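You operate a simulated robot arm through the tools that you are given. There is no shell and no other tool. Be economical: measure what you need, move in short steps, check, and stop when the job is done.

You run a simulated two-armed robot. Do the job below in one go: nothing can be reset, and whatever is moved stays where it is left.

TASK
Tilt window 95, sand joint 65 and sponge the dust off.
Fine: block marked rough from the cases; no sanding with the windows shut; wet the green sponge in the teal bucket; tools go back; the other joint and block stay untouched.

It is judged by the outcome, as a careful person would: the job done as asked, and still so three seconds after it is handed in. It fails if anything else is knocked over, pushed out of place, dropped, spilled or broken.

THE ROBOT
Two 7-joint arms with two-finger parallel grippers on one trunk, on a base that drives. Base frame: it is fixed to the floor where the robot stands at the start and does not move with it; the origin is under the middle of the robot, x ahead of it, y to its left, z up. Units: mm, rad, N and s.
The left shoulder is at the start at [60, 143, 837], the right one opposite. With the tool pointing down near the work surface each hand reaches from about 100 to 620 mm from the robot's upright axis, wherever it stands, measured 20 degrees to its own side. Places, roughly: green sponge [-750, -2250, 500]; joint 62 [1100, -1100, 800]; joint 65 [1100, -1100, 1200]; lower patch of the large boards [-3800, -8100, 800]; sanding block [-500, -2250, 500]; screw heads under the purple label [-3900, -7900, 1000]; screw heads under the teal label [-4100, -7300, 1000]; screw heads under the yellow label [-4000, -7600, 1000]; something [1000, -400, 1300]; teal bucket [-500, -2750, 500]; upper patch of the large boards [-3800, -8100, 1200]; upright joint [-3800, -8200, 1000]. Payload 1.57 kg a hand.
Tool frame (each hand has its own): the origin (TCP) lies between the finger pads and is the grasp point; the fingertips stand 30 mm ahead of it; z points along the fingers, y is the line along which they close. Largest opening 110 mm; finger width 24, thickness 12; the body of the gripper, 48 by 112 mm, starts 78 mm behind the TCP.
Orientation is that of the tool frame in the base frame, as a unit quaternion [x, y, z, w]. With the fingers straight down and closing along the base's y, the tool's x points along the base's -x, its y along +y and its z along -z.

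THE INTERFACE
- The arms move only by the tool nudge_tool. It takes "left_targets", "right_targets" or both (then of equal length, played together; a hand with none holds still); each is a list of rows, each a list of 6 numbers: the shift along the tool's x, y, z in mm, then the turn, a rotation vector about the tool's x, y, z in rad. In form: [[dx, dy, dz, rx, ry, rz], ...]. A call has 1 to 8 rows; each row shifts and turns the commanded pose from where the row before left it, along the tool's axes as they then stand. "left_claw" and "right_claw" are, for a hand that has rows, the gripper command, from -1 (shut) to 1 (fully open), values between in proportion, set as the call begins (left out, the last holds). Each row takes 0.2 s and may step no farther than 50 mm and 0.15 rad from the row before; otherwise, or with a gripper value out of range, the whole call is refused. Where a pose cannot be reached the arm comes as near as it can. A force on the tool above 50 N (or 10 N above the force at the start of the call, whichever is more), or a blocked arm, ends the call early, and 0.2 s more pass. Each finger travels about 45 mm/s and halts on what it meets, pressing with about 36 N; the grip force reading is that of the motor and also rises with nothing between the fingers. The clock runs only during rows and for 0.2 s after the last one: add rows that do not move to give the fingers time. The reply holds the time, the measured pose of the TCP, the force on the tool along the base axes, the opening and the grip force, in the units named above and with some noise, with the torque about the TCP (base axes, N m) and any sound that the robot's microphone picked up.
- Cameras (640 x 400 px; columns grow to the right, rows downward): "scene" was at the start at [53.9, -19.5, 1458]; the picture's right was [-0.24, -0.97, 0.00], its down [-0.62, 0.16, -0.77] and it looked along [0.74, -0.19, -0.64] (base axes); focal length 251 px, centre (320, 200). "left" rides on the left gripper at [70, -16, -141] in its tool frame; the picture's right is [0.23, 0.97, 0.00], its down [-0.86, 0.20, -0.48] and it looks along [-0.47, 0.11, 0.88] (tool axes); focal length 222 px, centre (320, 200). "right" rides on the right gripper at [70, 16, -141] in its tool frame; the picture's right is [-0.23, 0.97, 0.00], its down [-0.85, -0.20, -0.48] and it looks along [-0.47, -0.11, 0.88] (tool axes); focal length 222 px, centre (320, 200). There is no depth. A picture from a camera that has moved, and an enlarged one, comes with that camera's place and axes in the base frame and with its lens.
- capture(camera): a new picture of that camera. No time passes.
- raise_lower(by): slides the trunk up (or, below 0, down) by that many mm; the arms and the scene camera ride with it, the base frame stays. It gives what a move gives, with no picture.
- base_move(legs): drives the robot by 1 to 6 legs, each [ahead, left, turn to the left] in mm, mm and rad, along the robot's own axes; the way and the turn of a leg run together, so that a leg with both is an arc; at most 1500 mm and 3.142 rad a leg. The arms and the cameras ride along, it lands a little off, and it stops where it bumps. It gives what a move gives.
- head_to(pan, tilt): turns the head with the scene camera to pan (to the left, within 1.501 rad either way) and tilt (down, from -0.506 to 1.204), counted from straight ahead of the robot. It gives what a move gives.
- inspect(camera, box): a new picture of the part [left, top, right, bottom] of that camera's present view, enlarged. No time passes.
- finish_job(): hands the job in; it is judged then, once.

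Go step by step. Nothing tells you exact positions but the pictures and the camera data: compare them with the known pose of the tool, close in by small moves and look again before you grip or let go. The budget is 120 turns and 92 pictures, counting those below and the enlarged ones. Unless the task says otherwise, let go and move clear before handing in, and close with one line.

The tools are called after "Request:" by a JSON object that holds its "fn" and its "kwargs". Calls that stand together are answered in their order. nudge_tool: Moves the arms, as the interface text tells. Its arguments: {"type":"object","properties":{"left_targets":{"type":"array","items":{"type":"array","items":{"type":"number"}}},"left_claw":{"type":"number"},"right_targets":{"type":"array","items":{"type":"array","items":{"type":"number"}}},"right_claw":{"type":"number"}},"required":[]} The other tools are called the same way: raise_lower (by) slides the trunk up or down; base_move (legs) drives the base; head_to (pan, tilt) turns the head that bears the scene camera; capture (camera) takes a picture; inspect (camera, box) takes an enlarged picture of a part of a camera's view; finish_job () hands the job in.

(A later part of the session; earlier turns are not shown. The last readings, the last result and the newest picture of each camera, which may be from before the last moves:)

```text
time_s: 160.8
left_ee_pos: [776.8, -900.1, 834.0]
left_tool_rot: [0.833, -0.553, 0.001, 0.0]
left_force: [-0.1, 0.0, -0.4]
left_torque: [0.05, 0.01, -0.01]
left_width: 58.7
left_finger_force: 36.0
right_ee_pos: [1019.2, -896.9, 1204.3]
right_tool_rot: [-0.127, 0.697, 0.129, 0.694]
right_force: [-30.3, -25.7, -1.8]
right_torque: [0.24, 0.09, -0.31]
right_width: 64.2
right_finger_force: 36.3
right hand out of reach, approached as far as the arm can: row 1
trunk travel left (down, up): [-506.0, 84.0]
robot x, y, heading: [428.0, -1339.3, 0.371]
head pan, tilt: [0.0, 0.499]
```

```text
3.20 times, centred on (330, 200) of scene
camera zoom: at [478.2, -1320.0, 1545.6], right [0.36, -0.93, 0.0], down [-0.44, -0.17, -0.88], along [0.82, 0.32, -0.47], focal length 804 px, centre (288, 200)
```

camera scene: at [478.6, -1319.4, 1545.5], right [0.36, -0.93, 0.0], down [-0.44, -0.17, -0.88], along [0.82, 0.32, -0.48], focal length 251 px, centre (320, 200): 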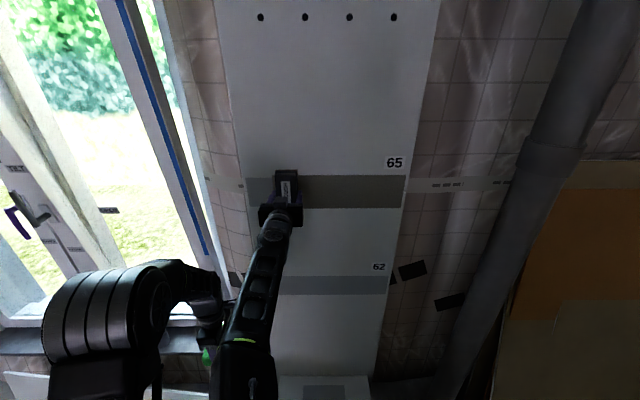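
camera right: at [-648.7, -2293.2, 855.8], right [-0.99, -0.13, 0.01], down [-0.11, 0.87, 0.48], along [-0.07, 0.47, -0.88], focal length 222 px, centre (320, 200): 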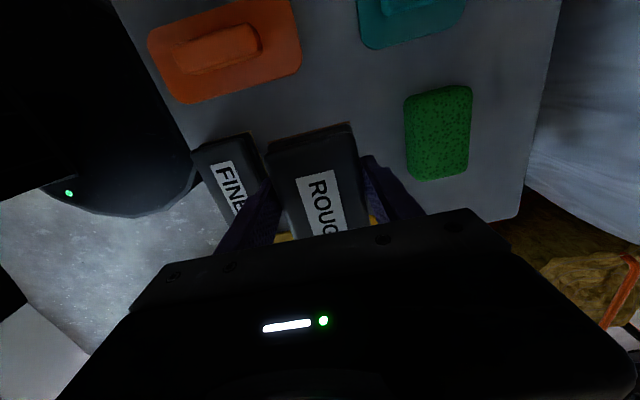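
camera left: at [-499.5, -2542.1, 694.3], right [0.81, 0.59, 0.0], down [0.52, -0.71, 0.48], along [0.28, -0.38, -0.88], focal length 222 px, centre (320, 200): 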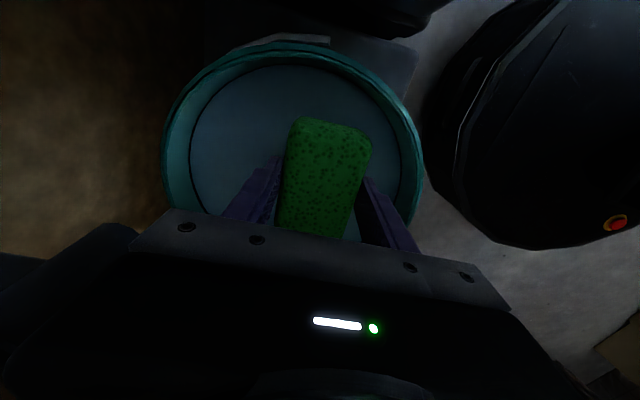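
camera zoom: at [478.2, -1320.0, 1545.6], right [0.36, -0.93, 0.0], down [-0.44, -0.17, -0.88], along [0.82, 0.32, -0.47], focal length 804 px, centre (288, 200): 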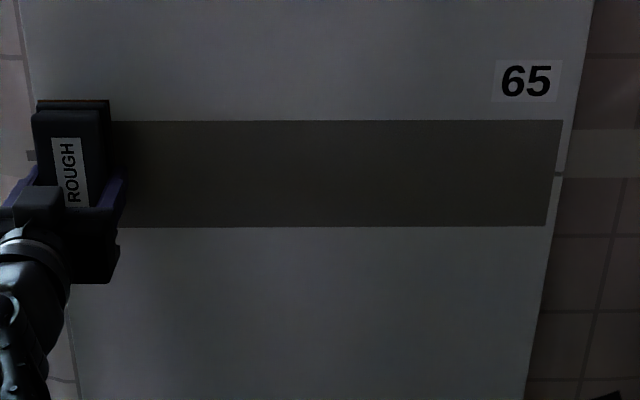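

The whole band is sanded and dusty. One return stroke to the right for thoroughness.

Request:
{"fn": "nudge_tool", "kwargs": {"right_targets": [[4, -15, -2, 0, 0, 0], [2, -27, -0.3, 0, 0, 0], [0, -27, -0.3, 0, 0, 0], [0, -27, 0, 0, 0, 0], [0, -27, 0, 0, 0, 0], [0, -27, 0, 0, 0, 0], [0, -27, 0, 0, 0, 0], [0, -27, 0, 0, 0, 0]]}}

Request:
{"fn": "nudge_tool", "kwargs": {"right_targets": [[0, -27, 0, 0, 0, 0], [0, -27, 0, 0, 0, 0], [0, -27, 0, 0, 0, 0], [0, -27, 0, 0, 0, 0], [0, -27, 0, 0, 0, 0], [0, -27, 0, 0, 0, 0], [0, -27, 0, 0, 0, 0], [0, -27, 0, 0, 0, 0]]}}

Request:
{"fn": "nudge_tool", "kwargs": {"right_targets": [[0, 0, -20, 0, 0, 0], [0, -10, -40, 0, 0, 0], [0, -40, 0, 0, 0, 0], [0, -40, 0, 0, 0, 0], [40, -20, 0, 0, 0, 0], [40, -20, 0, 0, 0, 0]]}}

Request:
{"fn": "inspect", "kwargs": {"camera": "scene", "box": [230, 140, 430, 260]}}

```text
time_s: 162.7
left_ee_pos: [778.2, -897.9, 832.0]
left_tool_rot: [0.833, -0.553, 0.001, 0.002]
left_force: [-0.6, 0.1, 0.0]
left_torque: [0.0, 0.0, 0.0]
left_width: 58.9
left_finger_force: 36.1
right_ee_pos: [1095.4, -1085.5, 1192.7]
right_tool_rot: [-0.127, 0.699, 0.126, 0.692]
right_force: [-0.3, -0.4, -1.5]
right_torque: [-0.02, -0.03, -0.04]
right_width: 64.4
right_finger_force: 36.1
trunk travel left (down, up): [-506.0, 84.0]
robot x, y, heading: [425.2, -1337.1, 0.375]
head pan, tilt: [0.0, 0.499]
```

```text
time_s: 164.4
left_ee_pos: [779.1, -898.7, 831.5]
left_tool_rot: [0.833, -0.554, 0.0, 0.002]
left_force: [0.0, -0.2, -0.5]
left_torque: [0.02, 0.01, 0.0]
left_width: 58.5
left_finger_force: 36.3
right_ee_pos: [1169.9, -1287.4, 1193.0]
right_tool_rot: [-0.128, 0.699, 0.126, 0.693]
right_force: [0.5, -0.3, -1.4]
right_torque: [-0.01, 0.01, 0.03]
right_width: 64.2
right_finger_force: 36.1
trunk travel left (down, up): [-506.0, 84.0]
robot x, y, heading: [424.2, -1337.2, 0.372]
head pan, tilt: [0.0, 0.499]
```

```text
time_s: 165.8
left_ee_pos: [779.5, -897.1, 829.8]
left_tool_rot: [0.834, -0.552, 0.0, 0.002]
left_force: [0.8, 0.3, -0.4]
left_torque: [-0.03, 0.0, -0.05]
left_width: 58.7
left_finger_force: 35.9
right_ee_pos: [1158.7, -1423.4, 1119.5]
right_tool_rot: [-0.128, 0.699, 0.126, 0.692]
right_force: [-0.3, 0.0, -0.9]
right_torque: [-0.02, -0.01, -0.08]
right_width: 64.5
right_finger_force: 36.3
right hand out of reach, approached as far as the arm can: row 6
trunk travel left (down, up): [-506.0, 84.0]
robot x, y, heading: [423.7, -1339.5, 0.374]
head pan, tilt: [0.0, 0.499]
```

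```text
3.20 times, centred on (330, 200) of scene
camera zoom: at [484.2, -1313.1, 1545.3], right [0.36, -0.93, 0.0], down [-0.45, -0.18, -0.88], along [0.82, 0.32, -0.48], focal length 804 px, centre (288, 200)
```

zoom: 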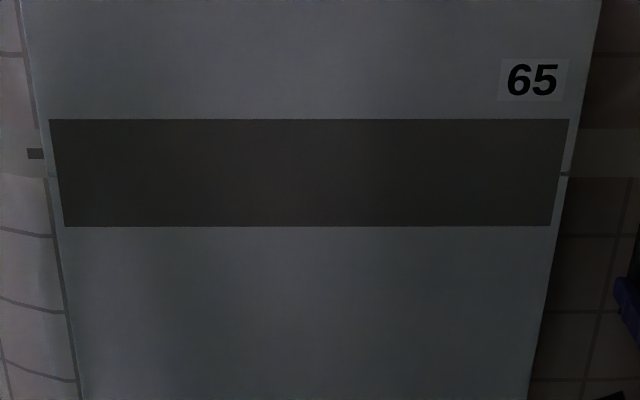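

Band 65 is evenly sanded. Now prepare the sponge: left hand yaws back while the right hand pitches down and retracts.

Request:
{"fn": "nudge_tool", "kwargs": {"left_targets": [[0, 0, 0, 0, 0, 0.15], [0, 0, 0, 0, 0, 0.15], [0, 0, 0, 0, 0, 0.15], [0, 0, 0, 0, 0, 0.15], [0, 0, 0, 0, 0, 0.15], [0, 0, 0, 0, 0, 0.15], [0, 0, 0, 0, 0, 0.15], [0, 0, 0, 0, 0, 0.15]], "right_targets": [[0, 0, -30, 0, 0.143, 0], [0, 0, -30, 0, 0.143, 0], [0, 0, -20, 0, 0.143, 0], [0, 0, 0, 0, 0.143, 0], [0, 0, 0, 0, 0.143, 0], [0, 0, 0, 0, 0.143, 0], [0, 0, 0, 0, 0.143, 0], [0, 0, 0, 0, 0.143, 0]]}}

Request:
{"fn": "nudge_tool", "kwargs": {"left_targets": [[0, 0, 0, 0, 0, 0.15], [0, 0, 0, 0, 0, 0.15], [0, 0, 0, 0, 0, 0.07], [0, 0, 0, 0, -0.143, 0], [0, 0, 0, 0, -0.143, 0], [0, 0, 0, 0, -0.143, 0]], "right_targets": [[0, 0, 15, 0, 0.143, 0], [0, 0, 15, 0, 0.143, 0], [0, 0, 15, 0, 0.143, 0], [20, 0, 15, 0, 0, 0], [20, 0, 15, 0, 0, 0], [20, 0, 15, 0, 0, 0]]}}

Request:
{"fn": "nudge_tool", "kwargs": {"left_targets": [[0, 0, 0, 0, -0.143, 0], [0, 0, 0, 0, -0.143, 0], [0, 0, 0, 0, -0.143, 0], [0, 0, 0, 0, -0.143, 0], [0, 0, 0, 0, -0.143, 0], [0, 0, 0, 0, -0.143, 0], [0, 0, 0, 0, -0.143, 0], [0, 0, 0, 0, -0.141, 0]]}}

Request:
{"fn": "capture", "kwargs": {"camera": "scene"}}

```text
time_s: 167.7
left_ee_pos: [781.1, -898.2, 830.3]
left_tool_rot: [-0.375, 0.927, -0.001, -0.002]
left_force: [0.1, -0.3, -1.3]
left_torque: [0.0, 0.01, -0.02]
left_width: 58.4
left_finger_force: 35.8
right_ee_pos: [1085.7, -1453.7, 1128.0]
right_tool_rot: [-0.176, 0.963, 0.037, 0.203]
right_force: [0.0, -0.2, -0.9]
right_torque: [-0.03, 0.07, -0.01]
right_width: 64.2
right_finger_force: 35.7
trunk travel left (down, up): [-506.0, 84.0]
robot x, y, heading: [426.6, -1342.1, 0.372]
head pan, tilt: [0.0, 0.499]
```

```text
time_s: 169.1
left_ee_pos: [780.3, -898.2, 831.3]
left_tool_rot: [-0.195, 0.958, 0.042, 0.208]
left_force: [0.0, 0.0, -0.7]
left_torque: [0.0, -0.01, 0.01]
left_width: 58.4
left_finger_force: 36.0
right_ee_pos: [957.7, -1459.6, 1025.1]
right_tool_rot: [-0.18, 0.984, -0.001, -0.003]
right_force: [-0.2, 0.5, -0.8]
right_torque: [0.02, 0.04, -0.02]
right_width: 64.2
right_finger_force: 35.8
right hand out of reach, approached as far as the arm can: row 1, 2, 3
trunk travel left (down, up): [-506.0, 84.0]
robot x, y, heading: [426.9, -1337.3, 0.374]
head pan, tilt: [0.0, 0.499]
```

```text
time_s: 170.8
left_ee_pos: [778.5, -895.9, 831.9]
left_tool_rot: [-0.14, 0.692, 0.138, 0.695]
left_force: [-0.3, 0.2, 0.4]
left_torque: [-0.05, 0.08, -0.05]
left_width: 58.7
left_finger_force: 35.7
right_ee_pos: [954.2, -1455.9, 1027.8]
right_tool_rot: [-0.181, 0.983, -0.002, -0.004]
right_force: [-1.3, 0.4, -1.2]
right_torque: [-0.08, -0.07, 0.02]
right_width: 64.5
right_finger_force: 36.3
trunk travel left (down, up): [-506.0, 84.0]
robot x, y, heading: [425.8, -1342.4, 0.378]
head pan, tilt: [0.0, 0.499]
```

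```text
20 pictures are left
camera scene: at [478.6, -1312.2, 1545.5], right [0.36, -0.93, 0.0], down [-0.44, -0.18, -0.88], along [0.82, 0.32, -0.48], focal length 251 px, centre (320, 200)
```

scene: 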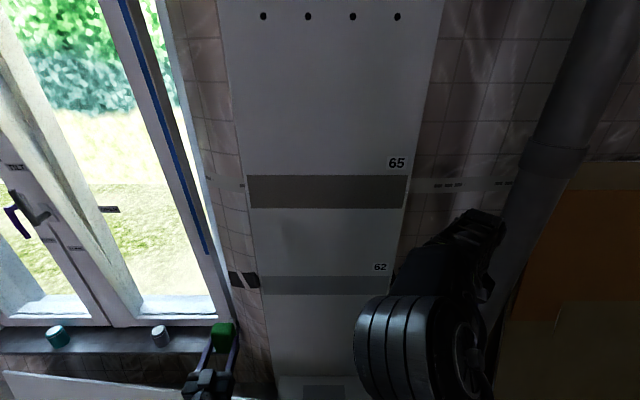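

Left hand faces the wall. Raise it to band height and shift the base right.

Request:
{"fn": "nudge_tool", "kwargs": {"left_targets": [[-46, 0, 0, 0.028, 0, 0], [-46, 0, 0, 0, 0, 0], [-46, 0, 0, 0, 0, 0], [-46, 0, 0, 0, 0, 0], [-46, 0, 0, 0, 0, 0], [-46, 0, 0, 0, 0, 0], [-46, 0, 0, 0, 0, 0], [-46, 0, 0, 0, 0, 0]]}}

Request:
{"fn": "base_move", "kwargs": {"legs": [[0, -240, 0]]}}

```text
time_s: 172.7
left_ee_pos: [813.9, -864.0, 1181.8]
left_tool_rot: [-0.131, 0.695, 0.13, 0.695]
left_force: [-0.3, -0.4, 0.5]
left_torque: [-0.03, 0.04, -0.03]
left_width: 58.8
left_finger_force: 36.8
left hand out of reach, approached as far as the arm can: row 2, 3, 4, 5
right_ee_pos: [957.3, -1459.3, 1024.7]
right_tool_rot: [-0.18, 0.984, -0.001, -0.005]
right_force: [-0.1, 1.2, -1.4]
right_torque: [-0.01, 0.02, 0.04]
right_width: 64.5
right_finger_force: 36.6
trunk travel left (down, up): [-506.0, 84.0]
robot x, y, heading: [428.1, -1339.1, 0.372]
head pan, tilt: [0.0, 0.499]
```

```text
time_s: 174.4
left_ee_pos: [901.3, -1085.8, 1180.1]
left_tool_rot: [-0.132, 0.696, 0.131, 0.694]
left_force: [-0.2, -0.6, -0.7]
left_torque: [0.03, -0.02, 0.04]
left_width: 58.7
left_finger_force: 35.9
right_ee_pos: [1046.9, -1681.8, 1024.7]
right_tool_rot: [-0.18, 0.984, -0.001, -0.005]
right_force: [-0.5, -0.8, -1.7]
right_torque: [0.0, 0.04, 0.0]
right_width: 64.3
right_finger_force: 36.6
trunk travel left (down, up): [-506.0, 84.0]
robot x, y, heading: [511.8, -1560.1, 0.379]
head pan, tilt: [0.0, 0.499]
```

Request:
{"fn": "nudge_tool", "kwargs": {"left_targets": [[-3, -43, 20, 0, 0, 0], [-3, -43, 20, 0, 0, 0], [-3, -43, 20, 0, 0, 0], [-3, -43, 20, 0, 0, 0], [-3, -43, 20, 0, 0, 0], [-3, -43, 20, 0, 0, 0], [-4, -45, 15, 0, 0, 0]]}}

Request:
{"fn": "capture", "kwargs": {"camera": "scene"}}

```text
time_s: 176.0
left_ee_pos: [1138.5, -1319.0, 1202.1]
left_tool_rot: [-0.132, 0.696, 0.131, 0.694]
left_force: [0.2, 0.1, -0.3]
left_torque: [-0.02, -0.02, 0.03]
left_width: 59.0
left_finger_force: 36.2
right_ee_pos: [1046.4, -1681.5, 1025.1]
right_tool_rot: [-0.18, 0.984, 0.0, -0.006]
right_force: [-0.9, -0.2, -1.1]
right_torque: [0.03, 0.03, 0.0]
right_width: 64.1
right_finger_force: 35.6
trunk travel left (down, up): [-506.0, 84.0]
robot x, y, heading: [515.8, -1562.1, 0.378]
head pan, tilt: [0.0, 0.499]
```

```text
19 pictures are left
camera scene: at [572.0, -1539.5, 1545.3], right [0.37, -0.93, 0.0], down [-0.45, -0.17, -0.88], along [0.82, 0.32, -0.48], focal length 251 px, centre (320, 200)
```

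scene: 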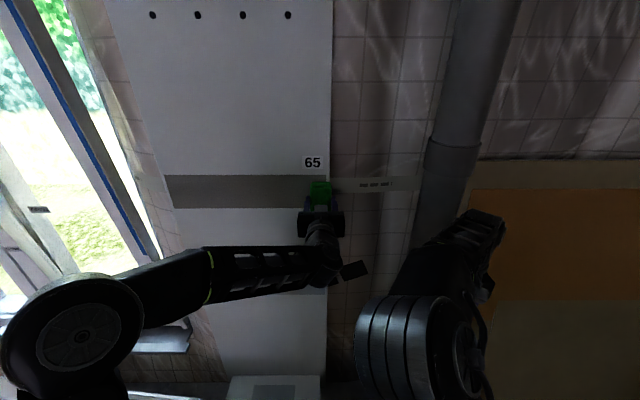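

At the right end. Creep in to contact.

Request:
{"fn": "nudge_tool", "kwargs": {"left_targets": [[0, 0, 20, 0, 0, 0], [0, 0, 6, 0, 0, 0], [0, 0, 4, 0, 0, 0], [0, 0, 3, 0, 0, 0]]}}

```text
time_s: 177.0
left_ee_pos: [1166.7, -1306.8, 1202.5]
left_tool_rot: [-0.132, 0.696, 0.13, 0.694]
left_force: [-11.7, -3.3, -4.6]
left_torque: [-0.05, -0.46, 0.36]
left_width: 58.7
left_finger_force: 36.3
right_ee_pos: [1045.4, -1680.6, 1025.4]
right_tool_rot: [-0.18, 0.984, 0.0, -0.004]
right_force: [-1.2, -0.2, -1.4]
right_torque: [-0.02, 0.03, 0.03]
right_width: 64.2
right_finger_force: 36.0
trunk travel left (down, up): [-506.0, 84.0]
robot x, y, heading: [513.7, -1562.2, 0.368]
head pan, tilt: [0.0, 0.499]
```

Light contact (~12 N). Press 1 mm more and wipe left.

Request:
{"fn": "nudge_tool", "kwargs": {"left_targets": [[0, 0, 1, 0, 0, 0], [0, 20, 0, 0, 0, 0], [0, 20, 0, 0, 0, 0], [0, 20, 0, 0, 0, 0], [0, 20, 0, 0, 0, 0], [0, 20, 0, 0, 0, 0], [0, 20, 0, 0, 0, 0], [0, 20, 0, 0, 0, 0]]}}

Request:
{"fn": "inspect", "kwargs": {"camera": "scene", "box": [150, 140, 350, 260]}}

```text
time_s: 178.8
left_ee_pos: [1114.2, -1175.8, 1204.5]
left_tool_rot: [-0.132, 0.695, 0.132, 0.695]
left_force: [-17.2, -14.5, -0.3]
left_torque: [0.03, -0.07, -0.11]
left_width: 58.5
left_finger_force: 36.2
right_ee_pos: [1044.6, -1681.0, 1026.5]
right_tool_rot: [-0.181, 0.983, 0.0, -0.003]
right_force: [0.0, 0.4, -1.6]
right_torque: [0.02, 0.02, -0.01]
right_width: 64.4
right_finger_force: 36.6
trunk travel left (down, up): [-506.0, 84.0]
robot x, y, heading: [512.7, -1561.0, 0.378]
head pan, tilt: [0.0, 0.499]
```

```text
3.20 times, centred on (250, 200) of scene
camera zoom: at [567.8, -1540.9, 1545.5], right [0.37, -0.93, 0.0], down [-0.44, -0.17, -0.88], along [0.82, 0.32, -0.48], focal length 804 px, centre (544, 200)
```

zoom: 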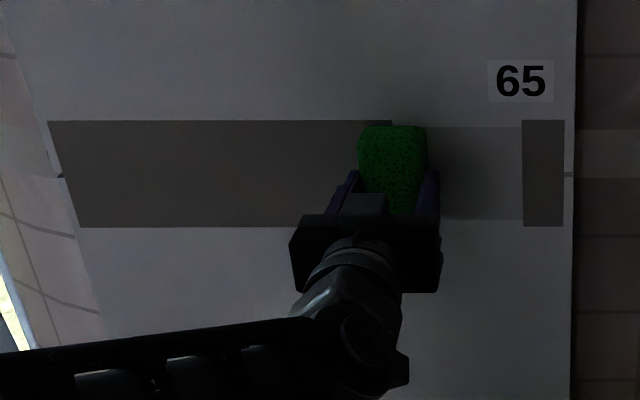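

Wiping works; the rightmost cell still has dust and will get another pass. Continue left.

Request:
{"fn": "nudge_tool", "kwargs": {"left_targets": [[1, 20, 0, 0, 0, 0], [0, 20, 0, 0, 0, 0], [0, 20, 0, 0, 0, 0], [0, 20, 0, 0, 0, 0], [0, 20, 0, 0, 0, 0], [0, 20, 0, 0, 0, 0], [0, 20, 0, 0, 0, 0], [0, 20, 0, 0, 0, 0]]}}

Request:
{"fn": "nudge_tool", "kwargs": {"left_targets": [[1, 20, 0, 0, 0, 0], [0, 20, 0, 0, 0, 0], [0, 20, 0, 0, 0, 0], [0, 20, 0, 0, 0, 0], [0, 20, 0, 0, 0, 0], [0, 20, 0, 0, 0, 0], [0, 20, 0, 0, 0, 0]]}}

Request:
{"fn": "inspect", "kwargs": {"camera": "scene", "box": [150, 140, 350, 260]}}

```text
time_s: 180.6
left_ee_pos: [1056.2, -1025.9, 1204.2]
left_tool_rot: [-0.132, 0.694, 0.132, 0.695]
left_force: [-21.1, -18.9, -0.5]
left_torque: [-0.05, 0.07, -0.34]
left_width: 58.6
left_finger_force: 35.9
right_ee_pos: [1042.7, -1682.3, 1026.2]
right_tool_rot: [-0.181, 0.983, 0.0, -0.003]
right_force: [-0.3, -0.3, -1.1]
right_torque: [-0.01, 0.0, -0.01]
right_width: 64.3
right_finger_force: 35.5
trunk travel left (down, up): [-506.0, 84.0]
robot x, y, heading: [511.7, -1564.3, 0.374]
head pan, tilt: [0.0, 0.499]
```

```text
time_s: 182.2
left_ee_pos: [1004.2, -898.1, 1203.3]
left_tool_rot: [-0.132, 0.694, 0.133, 0.695]
left_force: [-25.4, -23.1, 1.0]
left_torque: [0.11, -0.05, -0.3]
left_width: 58.4
left_finger_force: 36.0
right_ee_pos: [1043.2, -1683.2, 1026.8]
right_tool_rot: [-0.18, 0.984, -0.001, -0.004]
right_force: [-0.9, 1.5, -1.4]
right_torque: [0.01, 0.05, 0.0]
right_width: 64.4
right_finger_force: 35.8
trunk travel left (down, up): [-506.0, 84.0]
robot x, y, heading: [511.7, -1561.9, 0.375]
head pan, tilt: [0.0, 0.499]
```

```text
3.20 times, centred on (250, 200) of scene
camera zoom: at [566.2, -1542.5, 1545.6], right [0.37, -0.93, 0.0], down [-0.44, -0.17, -0.88], along [0.82, 0.32, -0.48], focal length 804 px, centre (544, 200)
```

zoom: 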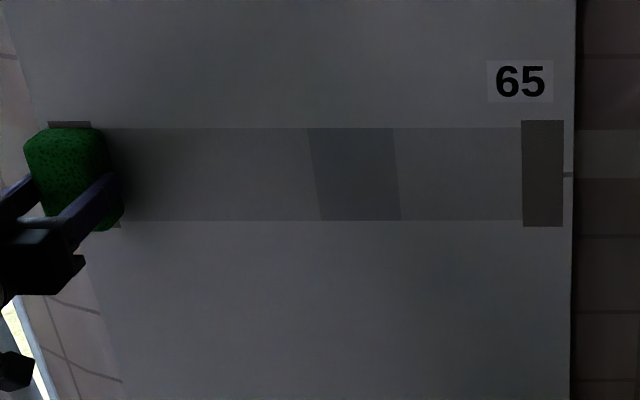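

Request:
{"fn": "nudge_tool", "kwargs": {"left_targets": [[0, 6, 0, 0, 0, 0], [6, -6, 0, 0, 0, 0], [3, -10, 0, 0, 0, 0], [-14, 4, 0, 0, 0, 0], [0, 6, 0, 0, 0, 0], [0, 0, -8, 0, 0, 0], [0, 0, -25, 0, 0, 0]]}}

Request:
{"fn": "inspect", "kwargs": {"camera": "scene", "box": [160, 160, 340, 220]}}

```text
time_s: 183.8
left_ee_pos: [978.1, -908.7, 1206.1]
left_tool_rot: [-0.131, 0.695, 0.129, 0.695]
left_force: [-0.6, 0.2, 0.5]
left_torque: [-0.02, 0.0, 0.0]
left_width: 58.8
left_finger_force: 35.9
right_ee_pos: [1045.3, -1681.2, 1025.4]
right_tool_rot: [-0.181, 0.983, 0.0, -0.005]
right_force: [0.3, -1.0, -1.6]
right_torque: [0.01, 0.03, -0.01]
right_width: 64.2
right_finger_force: 36.2
trunk travel left (down, up): [-506.0, 84.0]
robot x, y, heading: [511.8, -1565.3, 0.372]
head pan, tilt: [0.0, 0.499]
```

```text
3.56 times, centred on (250, 190) of scene
camera zoom: at [570.4, -1538.7, 1545.5], right [0.37, -0.93, 0.0], down [-0.45, -0.17, -0.88], along [0.82, 0.32, -0.48], focal length 893 px, centre (569, 236)
```

zoom: 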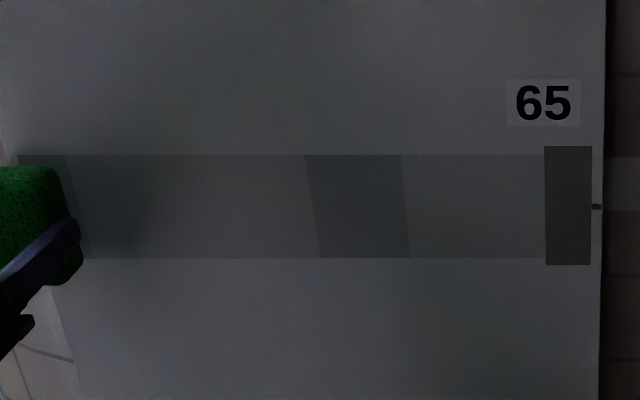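

The band still shows uneven sanding (the darker cells had less), so I'll sand more passes before a final wipe. Retract the sponge hand, shift base left, and bring the block up again.

Request:
{"fn": "nudge_tool", "kwargs": {"left_targets": [[0, 0, -40, 0, 0, 0], [0, 0, -40, 0, 0, 0], [0, 0, -30, 0, 0, 0]]}}

Request:
{"fn": "base_move", "kwargs": {"legs": [[0, 240, 0]]}}

Request:
{"fn": "nudge_tool", "kwargs": {"right_targets": [[0, 0, 0, 0, -0.143, 0], [0, 0, 0, 0, -0.143, 0], [0, 0, 0, 0, -0.143, 0], [0, 0, 0, 0, -0.143, 0], [0, 0, 0, 0, -0.143, 0], [0, 0, 0, 0, -0.143, 0], [0, 0, 0, 0, -0.143, 0], [0, 0, 0, 0, -0.143, 0]]}}

Request:
{"fn": "nudge_tool", "kwargs": {"right_targets": [[0, 0, 0, 0, -0.143, 0], [0, 0, 0, 0, -0.143, 0], [0, 0, 0, 0, -0.141, 0], [-30, 0, 0, 0, 0, 0]]}}

```text
time_s: 184.6
left_ee_pos: [873.5, -948.2, 1205.2]
left_tool_rot: [-0.132, 0.696, 0.13, 0.694]
left_force: [-0.4, 0.3, -0.1]
left_torque: [-0.03, -0.01, 0.03]
left_width: 58.6
left_finger_force: 36.4
right_ee_pos: [1044.6, -1680.3, 1025.7]
right_tool_rot: [-0.18, 0.984, -0.002, -0.005]
right_force: [0.0, -0.1, -1.8]
right_torque: [-0.02, 0.02, 0.01]
right_width: 64.4
right_finger_force: 36.2
trunk travel left (down, up): [-506.0, 84.0]
robot x, y, heading: [512.5, -1563.1, 0.375]
head pan, tilt: [0.0, 0.499]
```

```text
time_s: 186.4
left_ee_pos: [785.2, -721.3, 1205.3]
left_tool_rot: [-0.133, 0.695, 0.131, 0.694]
left_force: [1.3, 0.2, -0.2]
left_torque: [0.01, 0.0, -0.02]
left_width: 58.3
left_finger_force: 35.2
right_ee_pos: [957.8, -1454.2, 1026.5]
right_tool_rot: [-0.181, 0.983, -0.001, -0.006]
right_force: [-0.6, 0.2, -0.4]
right_torque: [-0.05, 0.0, -0.05]
right_width: 64.2
right_finger_force: 35.8
trunk travel left (down, up): [-506.0, 84.0]
robot x, y, heading: [424.7, -1336.5, 0.377]
head pan, tilt: [0.0, 0.499]
```

```text
time_s: 188.2
left_ee_pos: [783.9, -723.4, 1205.5]
left_tool_rot: [-0.133, 0.696, 0.132, 0.693]
left_force: [1.2, -0.4, -0.5]
left_torque: [-0.02, 0.02, -0.01]
left_width: 58.5
left_finger_force: 36.3
right_ee_pos: [995.0, -1462.7, 1041.1]
right_tool_rot: [-0.152, 0.83, 0.098, 0.527]
right_force: [0.0, 0.1, -1.5]
right_torque: [-0.01, 0.08, 0.0]
right_width: 64.6
right_finger_force: 36.3
right hand out of reach, approached as far as the arm can: row 7, 8
trunk travel left (down, up): [-506.0, 84.0]
robot x, y, heading: [424.3, -1341.5, 0.381]
head pan, tilt: [0.0, 0.499]
```

```text
time_s: 189.2
left_ee_pos: [783.3, -721.2, 1204.7]
left_tool_rot: [-0.133, 0.695, 0.131, 0.694]
left_force: [-0.3, 0.3, 0.4]
left_torque: [-0.01, 0.0, -0.03]
left_width: 58.4
left_finger_force: 36.3
right_ee_pos: [1028.0, -1467.8, 1078.4]
right_tool_rot: [-0.13, 0.699, 0.127, 0.692]
right_force: [-0.7, -0.4, -1.5]
right_torque: [-0.02, 0.06, 0.0]
right_width: 64.5
right_finger_force: 35.8
right hand out of reach, approached as far as the arm can: row 1, 2, 3
trunk travel left (down, up): [-506.0, 84.0]
robot x, y, heading: [422.7, -1339.8, 0.382]
head pan, tilt: [0.0, 0.499]
```

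Request:
{"fn": "nudge_tool", "kwargs": {"right_targets": [[-20, 16, 28, 0, 0, 0], [-20, 16, 28, 0, 0, 0], [-20, 16, 28, 0, 0, 0], [-20, 16, 28, 0, 0, 0], [-20, 16, 28, 0, 0, 0], [-19, 16, 28, 0, 0, 0]]}}

Request:
{"fn": "nudge_tool", "kwargs": {"right_targets": [[0, 0, 12, 0, 0, 0], [0, 0, 5, 0, 0, 0], [0, 0, 4, 0, 0, 0], [0, 0, 3, 0, 0, 0]]}}

```text
time_s: 190.6
left_ee_pos: [786.3, -724.2, 1205.2]
left_tool_rot: [-0.133, 0.696, 0.131, 0.693]
left_force: [-0.7, -0.1, 0.4]
left_torque: [0.0, 0.01, -0.03]
left_width: 58.4
left_finger_force: 36.1
right_ee_pos: [1153.2, -1319.7, 1192.5]
right_tool_rot: [-0.129, 0.699, 0.127, 0.692]
right_force: [0.5, 0.3, -1.0]
right_torque: [0.0, 0.04, 0.02]
right_width: 64.4
right_finger_force: 36.3
trunk travel left (down, up): [-506.0, 84.0]
robot x, y, heading: [425.9, -1340.9, 0.377]
head pan, tilt: [0.0, 0.499]
```

```text
time_s: 191.6
left_ee_pos: [784.1, -723.5, 1204.8]
left_tool_rot: [-0.133, 0.695, 0.132, 0.694]
left_force: [-1.0, 0.2, 0.0]
left_torque: [-0.02, 0.01, 0.0]
left_width: 58.6
left_finger_force: 35.6
right_ee_pos: [1175.2, -1310.6, 1192.9]
right_tool_rot: [-0.13, 0.699, 0.129, 0.692]
right_force: [-0.1, -0.3, -1.2]
right_torque: [-0.01, 0.02, 0.0]
right_width: 64.3
right_finger_force: 35.7
trunk travel left (down, up): [-506.0, 84.0]
robot x, y, heading: [424.4, -1339.3, 0.373]
head pan, tilt: [0.0, 0.499]
```

Request:
{"fn": "nudge_tool", "kwargs": {"right_targets": [[-3, 0, 5, 0, 0, 0], [0, 0, 3, 0, 0, 0], [0, 0, 2, 0, 0, 0]]}}

```text
time_s: 192.4
left_ee_pos: [784.5, -723.9, 1207.2]
left_tool_rot: [-0.132, 0.695, 0.131, 0.694]
left_force: [0.4, 0.6, -0.5]
left_torque: [-0.01, 0.02, 0.01]
left_width: 58.6
left_finger_force: 36.1
right_ee_pos: [1182.6, -1307.4, 1196.4]
right_tool_rot: [-0.129, 0.7, 0.127, 0.691]
right_force: [-13.0, -5.3, -4.7]
right_torque: [-0.3, 0.5, 0.46]
right_width: 64.3
right_finger_force: 36.0
trunk travel left (down, up): [-506.0, 84.0]
robot x, y, heading: [423.5, -1337.9, 0.376]
head pan, tilt: [0.0, 0.499]
```

In contact. Full left stroke.

Request:
{"fn": "nudge_tool", "kwargs": {"right_targets": [[0, 0, 1, 0, 0, 0], [0, 20, 0, 0, 0, 0], [0, 20, 0, 0, 0, 0], [0, 20, 0, 0, 0, 0], [0, 20, 0, 0, 0, 0], [0, 20, 0, 0, 0, 0], [0, 20, 0, 0, 0, 0], [0, 20, 0, 0, 0, 0]]}}

Request:
{"fn": "nudge_tool", "kwargs": {"right_targets": [[0, 20, 0, 0, 0, 0], [0, 20, 0, 0, 0, 0], [0, 20, 0, 0, 0, 0], [0, 20, 0, 0, 0, 0], [0, 20, 0, 0, 0, 0], [0, 20, 0, 0, 0, 0], [0, 20, 0, 0, 0, 0], [0, 20, 0, 0, 0, 0]]}}

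Request:
{"fn": "nudge_tool", "kwargs": {"right_targets": [[0, 20, 0, 0, 0, 0], [0, 20, 0, 0, 0, 0], [0, 20, 0, 0, 0, 0], [0, 20, 0, 0, 0, 0], [0, 20, 0, 0, 0, 0], [0, 20, 0, 0, 0, 0]]}}

```text
time_s: 194.2
left_ee_pos: [781.4, -726.5, 1208.0]
left_tool_rot: [-0.133, 0.695, 0.132, 0.695]
left_force: [1.4, 0.1, -0.1]
left_torque: [-0.02, 0.01, -0.03]
left_width: 58.4
left_finger_force: 36.0
right_ee_pos: [1132.0, -1178.8, 1198.3]
right_tool_rot: [-0.128, 0.698, 0.128, 0.693]
right_force: [-24.5, -19.1, -0.7]
right_torque: [-0.11, 0.19, -0.25]
right_width: 64.2
right_finger_force: 36.1
trunk travel left (down, up): [-506.0, 84.0]
robot x, y, heading: [425.2, -1336.8, 0.376]
head pan, tilt: [0.0, 0.499]
```

```text
time_s: 196.0
left_ee_pos: [780.7, -726.0, 1209.2]
left_tool_rot: [-0.132, 0.695, 0.132, 0.695]
left_force: [-0.7, 0.2, -0.8]
left_torque: [0.02, 0.0, 0.01]
left_width: 58.5
left_finger_force: 36.4
right_ee_pos: [1074.1, -1028.8, 1199.4]
right_tool_rot: [-0.13, 0.697, 0.13, 0.693]
right_force: [-28.0, -21.0, -1.1]
right_torque: [-0.06, -0.06, -0.41]
right_width: 64.0
right_finger_force: 36.0
trunk travel left (down, up): [-506.0, 84.0]
robot x, y, heading: [422.0, -1336.7, 0.376]
head pan, tilt: [0.0, 0.499]
```

```text
time_s: 196.3
left_ee_pos: [781.8, -726.9, 1207.7]
left_tool_rot: [-0.133, 0.694, 0.131, 0.695]
left_force: [-0.4, -0.4, 0.3]
left_torque: [-0.01, 0.05, -0.01]
left_width: 58.5
left_finger_force: 35.8
right_ee_pos: [1071.9, -1028.1, 1199.1]
right_tool_rot: [-0.126, 0.699, 0.128, 0.693]
right_force: [-23.3, -20.9, -0.3]
right_torque: [0.51, -0.34, 0.78]
right_width: 64.3
right_finger_force: 35.7
trunk travel left (down, up): [-506.0, 84.0]
robot x, y, heading: [424.1, -1341.1, 0.376]
head pan, tilt: [0.0, 0.499]
stopped in row 1 (right hand): the force on the tool passed its limit (the readings are from after the stop); the commanded pose is now the measured one
```

Request:
{"fn": "capture", "kwargs": {"camera": "scene"}}

```text
15 pictures are left
camera scene: at [477.0, -1318.7, 1545.6], right [0.37, -0.93, 0.0], down [-0.44, -0.17, -0.88], along [0.82, 0.32, -0.48], focal length 251 px, centre (320, 200)
```

scene: 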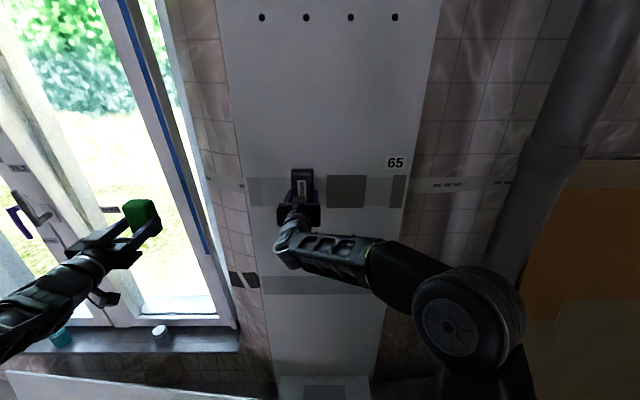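

Informative: only the under-sanded cells threw new dust; the rest is finished. Ease slightly and continue to the left end.

Request:
{"fn": "nudge_tool", "kwargs": {"right_targets": [[0, 8, 0.5, 0, 0, 0], [0, 18, 0.5, 0, 0, 0], [0, 18, 0, 0, 0, 0], [0, 18, 0, 0, 0, 0], [0, 18, 0, 0, 0, 0], [0, 18, 0, 0, 0, 0], [0, 18, 0, 0, 0, 0], [0, 18, 0, 0, 0, 0]]}}

```text
time_s: 196.7
left_ee_pos: [781.4, -728.7, 1208.5]
left_tool_rot: [-0.132, 0.694, 0.131, 0.695]
left_force: [-0.2, 0.2, 0.1]
left_torque: [-0.01, -0.03, -0.02]
left_width: 58.7
left_finger_force: 36.2
right_ee_pos: [1073.4, -1027.4, 1199.8]
right_tool_rot: [-0.122, 0.699, 0.123, 0.694]
right_force: [-26.8, -27.7, 1.9]
right_torque: [0.21, -0.08, 0.9]
right_width: 64.3
right_finger_force: 35.8
trunk travel left (down, up): [-506.0, 84.0]
robot x, y, heading: [423.3, -1341.5, 0.372]
head pan, tilt: [0.0, 0.499]
stopped in row 2 (right hand): the force on the tool passed its limit (the readings are from after the stop); the commanded pose is now the measured one
```

The block is sticking; lift off, straighten, shift left and press again.

Request:
{"fn": "nudge_tool", "kwargs": {"right_targets": [[0, 0, -8, 0, 0, 0], [2, 20, 0, -0.02, 0, 0], [1, 40, 0, 0, 0, 0], [0, 40, 0, 0, 0, 0], [0, 38, 0, 0, 0, 0]]}}

Request:
{"fn": "nudge_tool", "kwargs": {"right_targets": [[0, 0, 4, 0, 0, 0], [0, 0, 3, 0, 0, 0], [0, 0, 2, 0, 0, 0]]}}

```text
time_s: 197.9
left_ee_pos: [786.7, -724.9, 1205.1]
left_tool_rot: [-0.133, 0.696, 0.13, 0.693]
left_force: [-0.3, -0.3, -0.6]
left_torque: [-0.01, -0.02, -0.02]
left_width: 58.6
left_finger_force: 36.0
right_ee_pos: [1020.0, -894.8, 1191.2]
right_tool_rot: [-0.131, 0.7, 0.128, 0.691]
right_force: [0.6, 0.6, -0.9]
right_torque: [-0.02, 0.02, 0.0]
right_width: 64.3
right_finger_force: 35.8
trunk travel left (down, up): [-506.0, 84.0]
robot x, y, heading: [424.0, -1336.6, 0.372]
head pan, tilt: [0.0, 0.499]
```

```text
time_s: 198.7
left_ee_pos: [782.7, -728.3, 1207.6]
left_tool_rot: [-0.132, 0.695, 0.131, 0.695]
left_force: [0.0, 0.1, -0.4]
left_torque: [-0.02, 0.05, 0.02]
left_width: 58.6
left_finger_force: 35.9
right_ee_pos: [1020.6, -894.4, 1191.6]
right_tool_rot: [-0.132, 0.7, 0.131, 0.689]
right_force: [-20.4, -15.2, 0.1]
right_torque: [0.5, -0.4, -0.59]
right_width: 64.3
right_finger_force: 36.2
trunk travel left (down, up): [-506.0, 84.0]
robot x, y, heading: [425.5, -1340.7, 0.375]
head pan, tilt: [0.0, 0.499]
stopped in row 3 (right hand): the force on the tool passed its limit (the readings are from after the stop); the commanded pose is now the measured one
```

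In contact at the left end. Small back-and-forth there.

Request:
{"fn": "nudge_tool", "kwargs": {"right_targets": [[-4, 0, -1, 0, 0, 0], [0, -15, 0, 0, 0, 0], [0, -15, 0, 0, 0, 0], [0, -15, 0, 0, 0, 0], [0, -15, 0, 0, 0, 0]]}}

Request:
{"fn": "nudge_tool", "kwargs": {"right_targets": [[0, 15, 0, 0, 0, 0], [0, 15, 0, 0, 0, 0], [0, 15, 0, 0, 0, 0], [0, 15, 0, 0, 0, 0]]}}

Request:
{"fn": "inspect", "kwargs": {"camera": "scene", "box": [230, 150, 430, 250]}}

```text
time_s: 199.9
left_ee_pos: [781.1, -725.4, 1207.1]
left_tool_rot: [-0.134, 0.695, 0.131, 0.695]
left_force: [0.4, 0.1, -0.3]
left_torque: [0.05, 0.03, 0.04]
left_width: 58.9
left_finger_force: 36.0
right_ee_pos: [1040.3, -947.5, 1195.3]
right_tool_rot: [-0.135, 0.7, 0.132, 0.689]
right_force: [-27.8, -3.1, -1.6]
right_torque: [0.1, 0.03, 1.12]
right_width: 64.4
right_finger_force: 36.4
trunk travel left (down, up): [-506.0, 84.0]
robot x, y, heading: [422.1, -1340.9, 0.376]
head pan, tilt: [0.0, 0.499]
```

```text
time_s: 200.4
left_ee_pos: [782.0, -731.4, 1208.4]
left_tool_rot: [-0.13, 0.695, 0.129, 0.696]
left_force: [0.2, 0.3, -0.2]
left_torque: [-0.02, 0.0, -0.02]
left_width: 58.9
left_finger_force: 35.9
right_ee_pos: [1040.2, -945.9, 1194.6]
right_tool_rot: [-0.126, 0.701, 0.124, 0.69]
right_force: [-25.5, -26.3, -1.1]
right_torque: [0.41, -0.23, 0.86]
right_width: 64.5
right_finger_force: 35.9
trunk travel left (down, up): [-506.0, 84.0]
robot x, y, heading: [422.5, -1340.1, 0.376]
head pan, tilt: [0.0, 0.499]
stopped in row 2 (right hand): the force on the tool passed its limit (the readings are from after the stop); the commanded pose is now the measured one
```

```text
3.20 times, centred on (330, 200) of scene
camera zoom: at [475.4, -1321.7, 1545.7], right [0.36, -0.93, 0.0], down [-0.44, -0.17, -0.88], along [0.82, 0.32, -0.47], focal length 804 px, centre (288, 200)
```

zoom: 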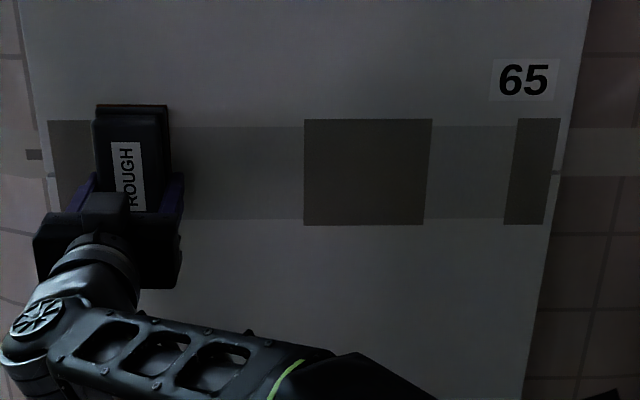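

The left cell is now sanded too. Now a full contact stroke to the right, over the middle and the right end.

Request:
{"fn": "nudge_tool", "kwargs": {"right_targets": [[0, -15, -0.5, -0.012, 0, 0], [0, -22, 0.1, 0, 0, 0], [0, -22, 0.1, 0, 0, 0], [0, -22, 0.1, 0, 0, 0], [0, -22, 0.1, 0, 0, 0], [0, -22, 0.1, 0, 0, 0], [0, -22, 0.1, 0, 0, 0], [0, -22, 0.1, 0, 0, 0]]}}

Request:
{"fn": "nudge_tool", "kwargs": {"right_targets": [[0, -22, 0.3, 0, 0, 0], [0, -22, 0.3, 0, 0, 0], [0, -22, 0.3, 0, 0, 0], [0, -22, 0.3, 0, 0, 0]]}}

```text
time_s: 201.2
left_ee_pos: [783.7, -727.7, 1206.9]
left_tool_rot: [-0.133, 0.695, 0.131, 0.694]
left_force: [0.5, -0.3, 0.1]
left_torque: [0.0, 0.0, 0.04]
left_width: 58.6
left_finger_force: 36.2
right_ee_pos: [1059.4, -994.3, 1191.7]
right_tool_rot: [-0.136, 0.701, 0.131, 0.687]
right_force: [-11.9, -3.4, 1.5]
right_torque: [-0.01, -0.2, -0.4]
right_width: 64.6
right_finger_force: 35.9
trunk travel left (down, up): [-506.0, 84.0]
robot x, y, heading: [421.3, -1340.1, 0.378]
head pan, tilt: [0.0, 0.499]
stopped in row 4 (right hand): the force on the tool passed its limit (the readings are from after the stop); the commanded pose is now the measured one
```

```text
time_s: 202.2
left_ee_pos: [782.8, -726.9, 1206.4]
left_tool_rot: [-0.131, 0.695, 0.13, 0.695]
left_force: [-0.1, -0.4, -0.7]
left_torque: [-0.02, 0.03, 0.04]
left_width: 58.5
left_finger_force: 36.2
right_ee_pos: [1094.0, -1078.1, 1192.9]
right_tool_rot: [-0.136, 0.701, 0.131, 0.688]
right_force: [-25.6, -1.8, 0.0]
right_torque: [0.12, -0.06, 1.04]
right_width: 64.4
right_finger_force: 35.8
trunk travel left (down, up): [-506.0, 84.0]
robot x, y, heading: [422.9, -1338.7, 0.372]
head pan, tilt: [0.0, 0.499]
```

Request:
{"fn": "nudge_tool", "kwargs": {"right_targets": [[0, -18, -0.3, 0, 0, 0], [0, -18, 0, 0, 0, 0], [0, -18, 0, 0, 0, 0], [0, -18, 0, 0, 0, 0], [0, -18, 0, 0, 0, 0], [0, -18, 0, 0, 0, 0], [0, -18, 0, 0, 0, 0]]}}

Request:
{"fn": "nudge_tool", "kwargs": {"right_targets": [[0, -18, -0.3, 0, 0, 0], [0, -18, 0, 0, 0, 0], [0, -18, 0, 0, 0, 0], [0, -18, 0, 0, 0, 0], [0, -18, 0, 0, 0, 0], [0, -18, 0, 0, 0, 0], [0, -15, 0, 0, 0, 0]]}}

```text
time_s: 202.9
left_ee_pos: [783.3, -727.8, 1206.1]
left_tool_rot: [-0.131, 0.695, 0.13, 0.695]
left_force: [0.0, -0.6, 0.0]
left_torque: [-0.06, -0.02, -0.01]
left_width: 58.5
left_finger_force: 36.1
right_ee_pos: [1107.5, -1112.7, 1193.1]
right_tool_rot: [-0.137, 0.701, 0.132, 0.687]
right_force: [-14.7, -4.2, 1.5]
right_torque: [-0.14, -0.34, -0.56]
right_width: 64.3
right_finger_force: 36.3
trunk travel left (down, up): [-506.0, 84.0]
robot x, y, heading: [423.7, -1339.1, 0.373]
head pan, tilt: [0.0, 0.499]
stopped in row 3 (right hand): the force on the tool passed its limit (the readings are from after the stop); the commanded pose is now the measured one
```

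```text
time_s: 204.5
left_ee_pos: [782.9, -725.1, 1206.7]
left_tool_rot: [-0.131, 0.695, 0.129, 0.695]
left_force: [-0.6, -0.5, 0.0]
left_torque: [0.02, 0.0, 0.01]
left_width: 58.4
left_finger_force: 35.8
right_ee_pos: [1153.0, -1227.0, 1192.9]
right_tool_rot: [-0.135, 0.701, 0.129, 0.688]
right_force: [-22.7, 2.3, -1.2]
right_torque: [-0.04, -0.17, -0.27]
right_width: 64.4
right_finger_force: 36.3
trunk travel left (down, up): [-506.0, 84.0]
robot x, y, heading: [423.3, -1337.9, 0.372]
head pan, tilt: [0.0, 0.499]
```

Request:
{"fn": "nudge_tool", "kwargs": {"right_targets": [[0, -17, -0.5, 0, 0, 0], [0, -17, 0, 0, 0, 0], [0, -17, 0, 0, 0, 0], [0, -17, 0, 0, 0, 0], [0, -17, 0, 0, 0, 0]]}}

Request:
{"fn": "nudge_tool", "kwargs": {"right_targets": [[0, 0, -20, 0, 0, 0], [0, -10, -40, 0, 0, 0], [0, -40, 0, 0, 0, 0], [0, -30, 0, 0, 0, 0]]}}

Request:
{"fn": "inspect", "kwargs": {"camera": "scene", "box": [230, 150, 430, 250]}}

```text
time_s: 205.7
left_ee_pos: [783.4, -726.3, 1206.2]
left_tool_rot: [-0.133, 0.695, 0.13, 0.694]
left_force: [0.8, -0.6, -0.8]
left_torque: [0.03, 0.0, -0.02]
left_width: 58.8
left_finger_force: 36.4
right_ee_pos: [1183.6, -1304.6, 1192.9]
right_tool_rot: [-0.135, 0.701, 0.13, 0.688]
right_force: [-20.3, -0.5, -0.5]
right_torque: [-0.03, -0.16, 0.75]
right_width: 64.2
right_finger_force: 35.8
trunk travel left (down, up): [-506.0, 84.0]
robot x, y, heading: [423.4, -1340.5, 0.372]
head pan, tilt: [0.0, 0.499]
```

```text
time_s: 206.7
left_ee_pos: [785.5, -725.9, 1205.4]
left_tool_rot: [-0.133, 0.695, 0.131, 0.694]
left_force: [-0.3, -0.4, -1.3]
left_torque: [-0.02, -0.01, 0.01]
left_width: 58.7
left_finger_force: 36.0
right_ee_pos: [1160.1, -1403.9, 1192.4]
right_tool_rot: [-0.137, 0.702, 0.132, 0.686]
right_force: [0.2, 0.6, -1.5]
right_torque: [0.0, 0.03, 0.01]
right_width: 64.4
right_finger_force: 36.7
trunk travel left (down, up): [-506.0, 84.0]
robot x, y, heading: [418.6, -1342.5, 0.375]
head pan, tilt: [0.0, 0.499]
```

```text
3.20 times, centred on (330, 200) of scene
camera zoom: at [480.8, -1316.6, 1545.4], right [0.37, -0.93, 0.0], down [-0.45, -0.17, -0.88], along [0.82, 0.32, -0.48], focal length 804 px, centre (288, 200)
```

zoom: 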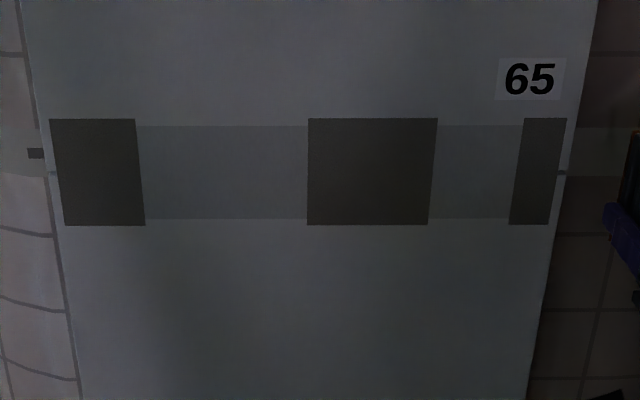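

Dust now only on the re-sanded cells. Lower the right hand again and bring the sponge over.

Request:
{"fn": "nudge_tool", "kwargs": {"right_targets": [[0, 0, -30, 0, 0.143, 0], [0, 0, -30, 0, 0.143, 0], [0, 0, -10, 0, 0.143, 0], [0, 0, 0, 0, 0.143, 0], [0, 0, 0, 0, 0.143, 0], [0, 0, 0, 0, 0.143, 0], [0, 0, 0, 0, 0.143, 0], [0, 0, 0, 0, 0.143, 0]]}}

Request:
{"fn": "nudge_tool", "kwargs": {"right_targets": [[0, 0, 15, 0, 0.143, 0], [0, 0, 15, 0, 0.143, 0], [0, 0, 15, 0, 0.143, 0], [20, 0, 15, 0, 0, 0], [20, 0, 15, 0, 0, 0], [20, 0, 15, 0, 0, 0]]}}

Request:
{"fn": "base_move", "kwargs": {"legs": [[0, -245, 0]]}}

```text
time_s: 208.5
left_ee_pos: [785.4, -726.0, 1205.7]
left_tool_rot: [-0.131, 0.697, 0.129, 0.693]
left_force: [1.0, -0.2, 0.4]
left_torque: [0.0, 0.01, 0.02]
left_width: 58.6
left_finger_force: 36.3
right_ee_pos: [1096.9, -1427.5, 1200.2]
right_tool_rot: [-0.186, 0.962, 0.036, 0.195]
right_force: [-0.4, -0.4, -2.2]
right_torque: [0.0, 0.05, 0.03]
right_width: 64.5
right_finger_force: 36.3
trunk travel left (down, up): [-506.0, 84.0]
robot x, y, heading: [421.8, -1341.2, 0.374]
head pan, tilt: [0.0, 0.499]
```

```text
time_s: 209.9
left_ee_pos: [785.1, -725.6, 1205.4]
left_tool_rot: [-0.132, 0.696, 0.13, 0.693]
left_force: [0.1, -1.4, -0.4]
left_torque: [-0.02, 0.03, -0.01]
left_width: 58.8
left_finger_force: 36.2
right_ee_pos: [1043.3, -1473.4, 1090.1]
right_tool_rot: [-0.178, 0.975, 0.061, 0.121]
right_force: [-0.3, 0.7, -1.4]
right_torque: [0.0, 0.04, 0.01]
right_width: 64.2
right_finger_force: 36.5
right hand out of reach, approached as far as the arm can: row 1, 2, 3
trunk travel left (down, up): [-506.0, 84.0]
robot x, y, heading: [421.4, -1341.6, 0.373]
head pan, tilt: [0.0, 0.499]
```

```text
time_s: 211.5
left_ee_pos: [851.6, -905.2, 1206.1]
left_tool_rot: [-0.132, 0.696, 0.131, 0.694]
left_force: [0.0, -1.2, 0.2]
left_torque: [-0.01, 0.06, 0.03]
left_width: 58.8
left_finger_force: 35.9
right_ee_pos: [1092.3, -1652.9, 1080.8]
right_tool_rot: [-0.184, 0.977, 0.064, 0.086]
right_force: [-26.1, -6.5, -2.8]
right_torque: [-0.17, 0.36, 0.23]
right_width: 7.2
right_finger_force: 26.1
trunk travel left (down, up): [-506.0, 84.0]
robot x, y, heading: [491.3, -1516.0, 0.372]
head pan, tilt: [0.0, 0.499]
stopped in leg 1: the force on the tool passed its limit (the readings are from after the stop); the commanded pose is now the measured one
```

The right hand hit something and the block may have slipped. Stop and look.

Request:
{"fn": "head_to", "kwargs": {"pan": -0.5, "tilt": 0.75}}

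Request:
{"fn": "capture", "kwargs": {"camera": "scene"}}

Request:
{"fn": "capture", "kwargs": {"camera": "right"}}

```text
time_s: 212.4
left_ee_pos: [848.5, -904.4, 1205.2]
left_tool_rot: [-0.133, 0.695, 0.13, 0.694]
left_force: [-0.5, -0.4, -0.8]
left_torque: [0.03, 0.0, 0.03]
left_width: 58.8
left_finger_force: 36.1
right_ee_pos: [1089.5, -1649.5, 1081.9]
right_tool_rot: [-0.186, 0.977, 0.065, 0.086]
right_force: [-34.9, -10.0, -6.9]
right_torque: [-0.31, 0.79, 0.1]
right_width: 3.3
right_finger_force: 24.6
trunk travel left (down, up): [-506.0, 84.0]
robot x, y, heading: [493.1, -1518.0, 0.375]
head pan, tilt: [-0.499, 0.75]
```

```text
12 pictures are left
camera scene: at [541.9, -1539.3, 1523.5], right [-0.12, -0.99, 0.0], down [-0.67, 0.09, -0.73], along [0.73, -0.09, -0.68], focal length 251 px, centre (320, 200)
```

scene: 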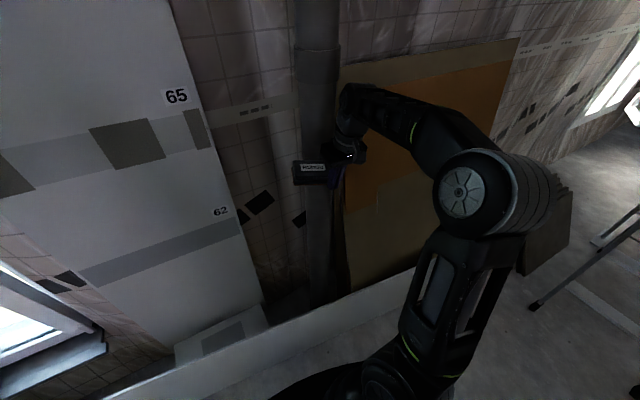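

```text
11 pictures are left
camera right: at [999.8, -1681.1, 1208.8], right [-0.16, 0.98, 0.13], down [0.79, 0.04, 0.61], along [0.59, 0.2, -0.78], focal length 222 px, centre (320, 200)
```

right: 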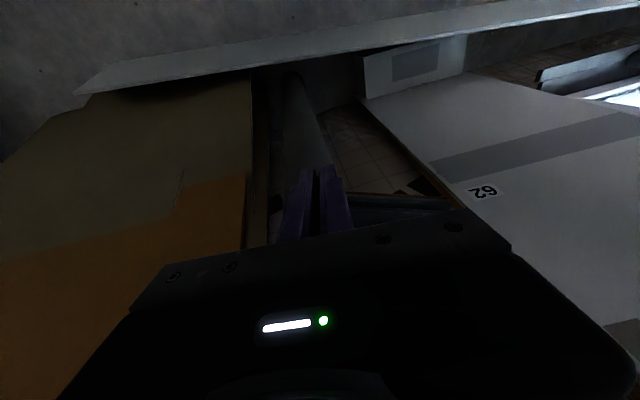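

Request:
{"fn": "inspect", "kwargs": {"camera": "scene", "box": [270, 130, 390, 220]}}

Request:
{"fn": "inspect", "kwargs": {"camera": "right", "box": [240, 140, 480, 260]}}

```text
4.44 times, centred on (330, 175) of scene
camera zoom: at [541.9, -1539.3, 1523.5], right [-0.12, -0.99, 0.0], down [-0.67, 0.09, -0.73], along [0.73, -0.09, -0.68], focal length 1116 px, centre (276, 311)
```

zoom: 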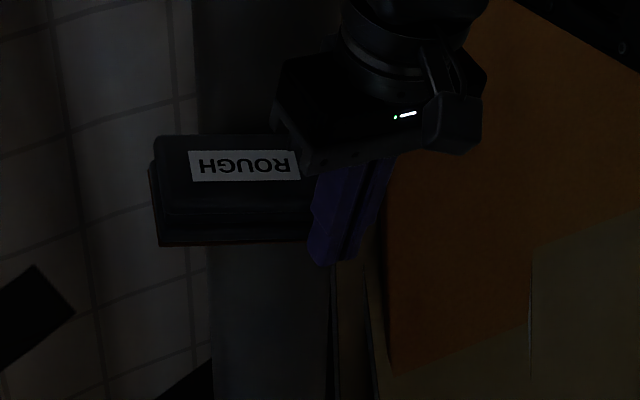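

```text
2.67 times, centred on (360, 200) of right
camera zoom: at [999.8, -1681.1, 1208.8], right [-0.16, 0.98, 0.13], down [0.79, 0.04, 0.61], along [0.59, 0.2, -0.78], focal length 592 px, centre (213, 200)
```

zoom: 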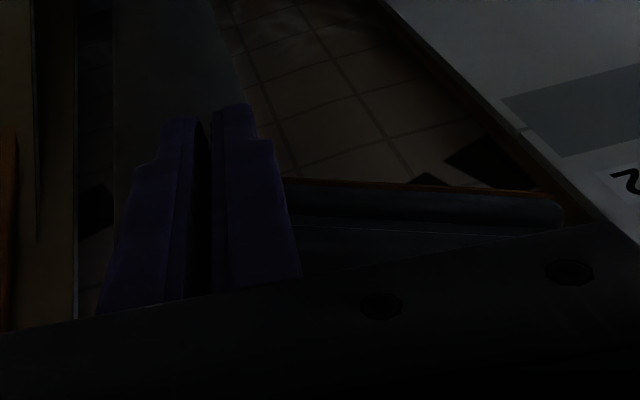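

The block is still attached at the fingertips (label up, swung to the left side), probably pinched by a corner (width 3 mm). I'll back straight off the pipe gently and check whether it stays.

Request:
{"fn": "nudge_tool", "kwargs": {"right_targets": [[8, 0, 0, 0, 0, 0], [10, 0, 0, 0, 0, 0], [10, 0, 0, 0, 0, 0]]}}

Request:
{"fn": "inspect", "kwargs": {"camera": "scene", "box": [250, 110, 410, 250]}}

```text
time_s: 213.2
left_ee_pos: [852.3, -901.6, 1204.0]
left_tool_rot: [-0.134, 0.697, 0.131, 0.693]
left_force: [-0.5, 0.5, 0.1]
left_torque: [0.04, 0.0, 0.0]
left_width: 58.9
left_finger_force: 36.2
right_ee_pos: [1072.1, -1657.3, 1076.0]
right_tool_rot: [-0.185, 0.976, 0.065, 0.093]
right_force: [0.2, -0.2, 0.0]
right_torque: [0.0, 0.02, -0.01]
right_width: 0.0
right_finger_force: 21.0
trunk travel left (down, up): [-506.0, 84.0]
robot x, y, heading: [491.3, -1517.4, 0.369]
head pan, tilt: [-0.499, 0.75]
```

```text
2.86 times, centred on (330, 180) of scene
camera zoom: at [546.9, -1537.7, 1523.4], right [-0.12, -0.99, 0.0], down [-0.68, 0.08, -0.73], along [0.73, -0.09, -0.68], focal length 718 px, centre (291, 257)
```

zoom: 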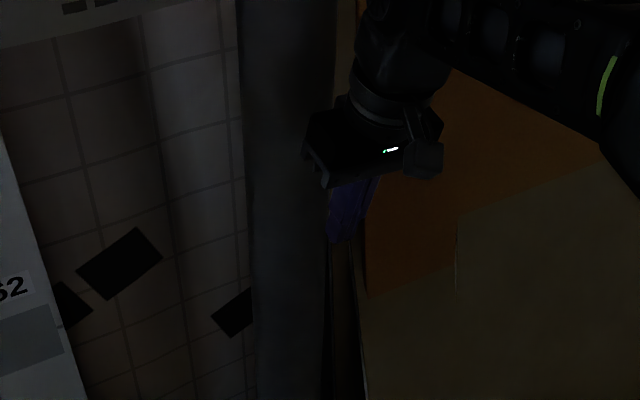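

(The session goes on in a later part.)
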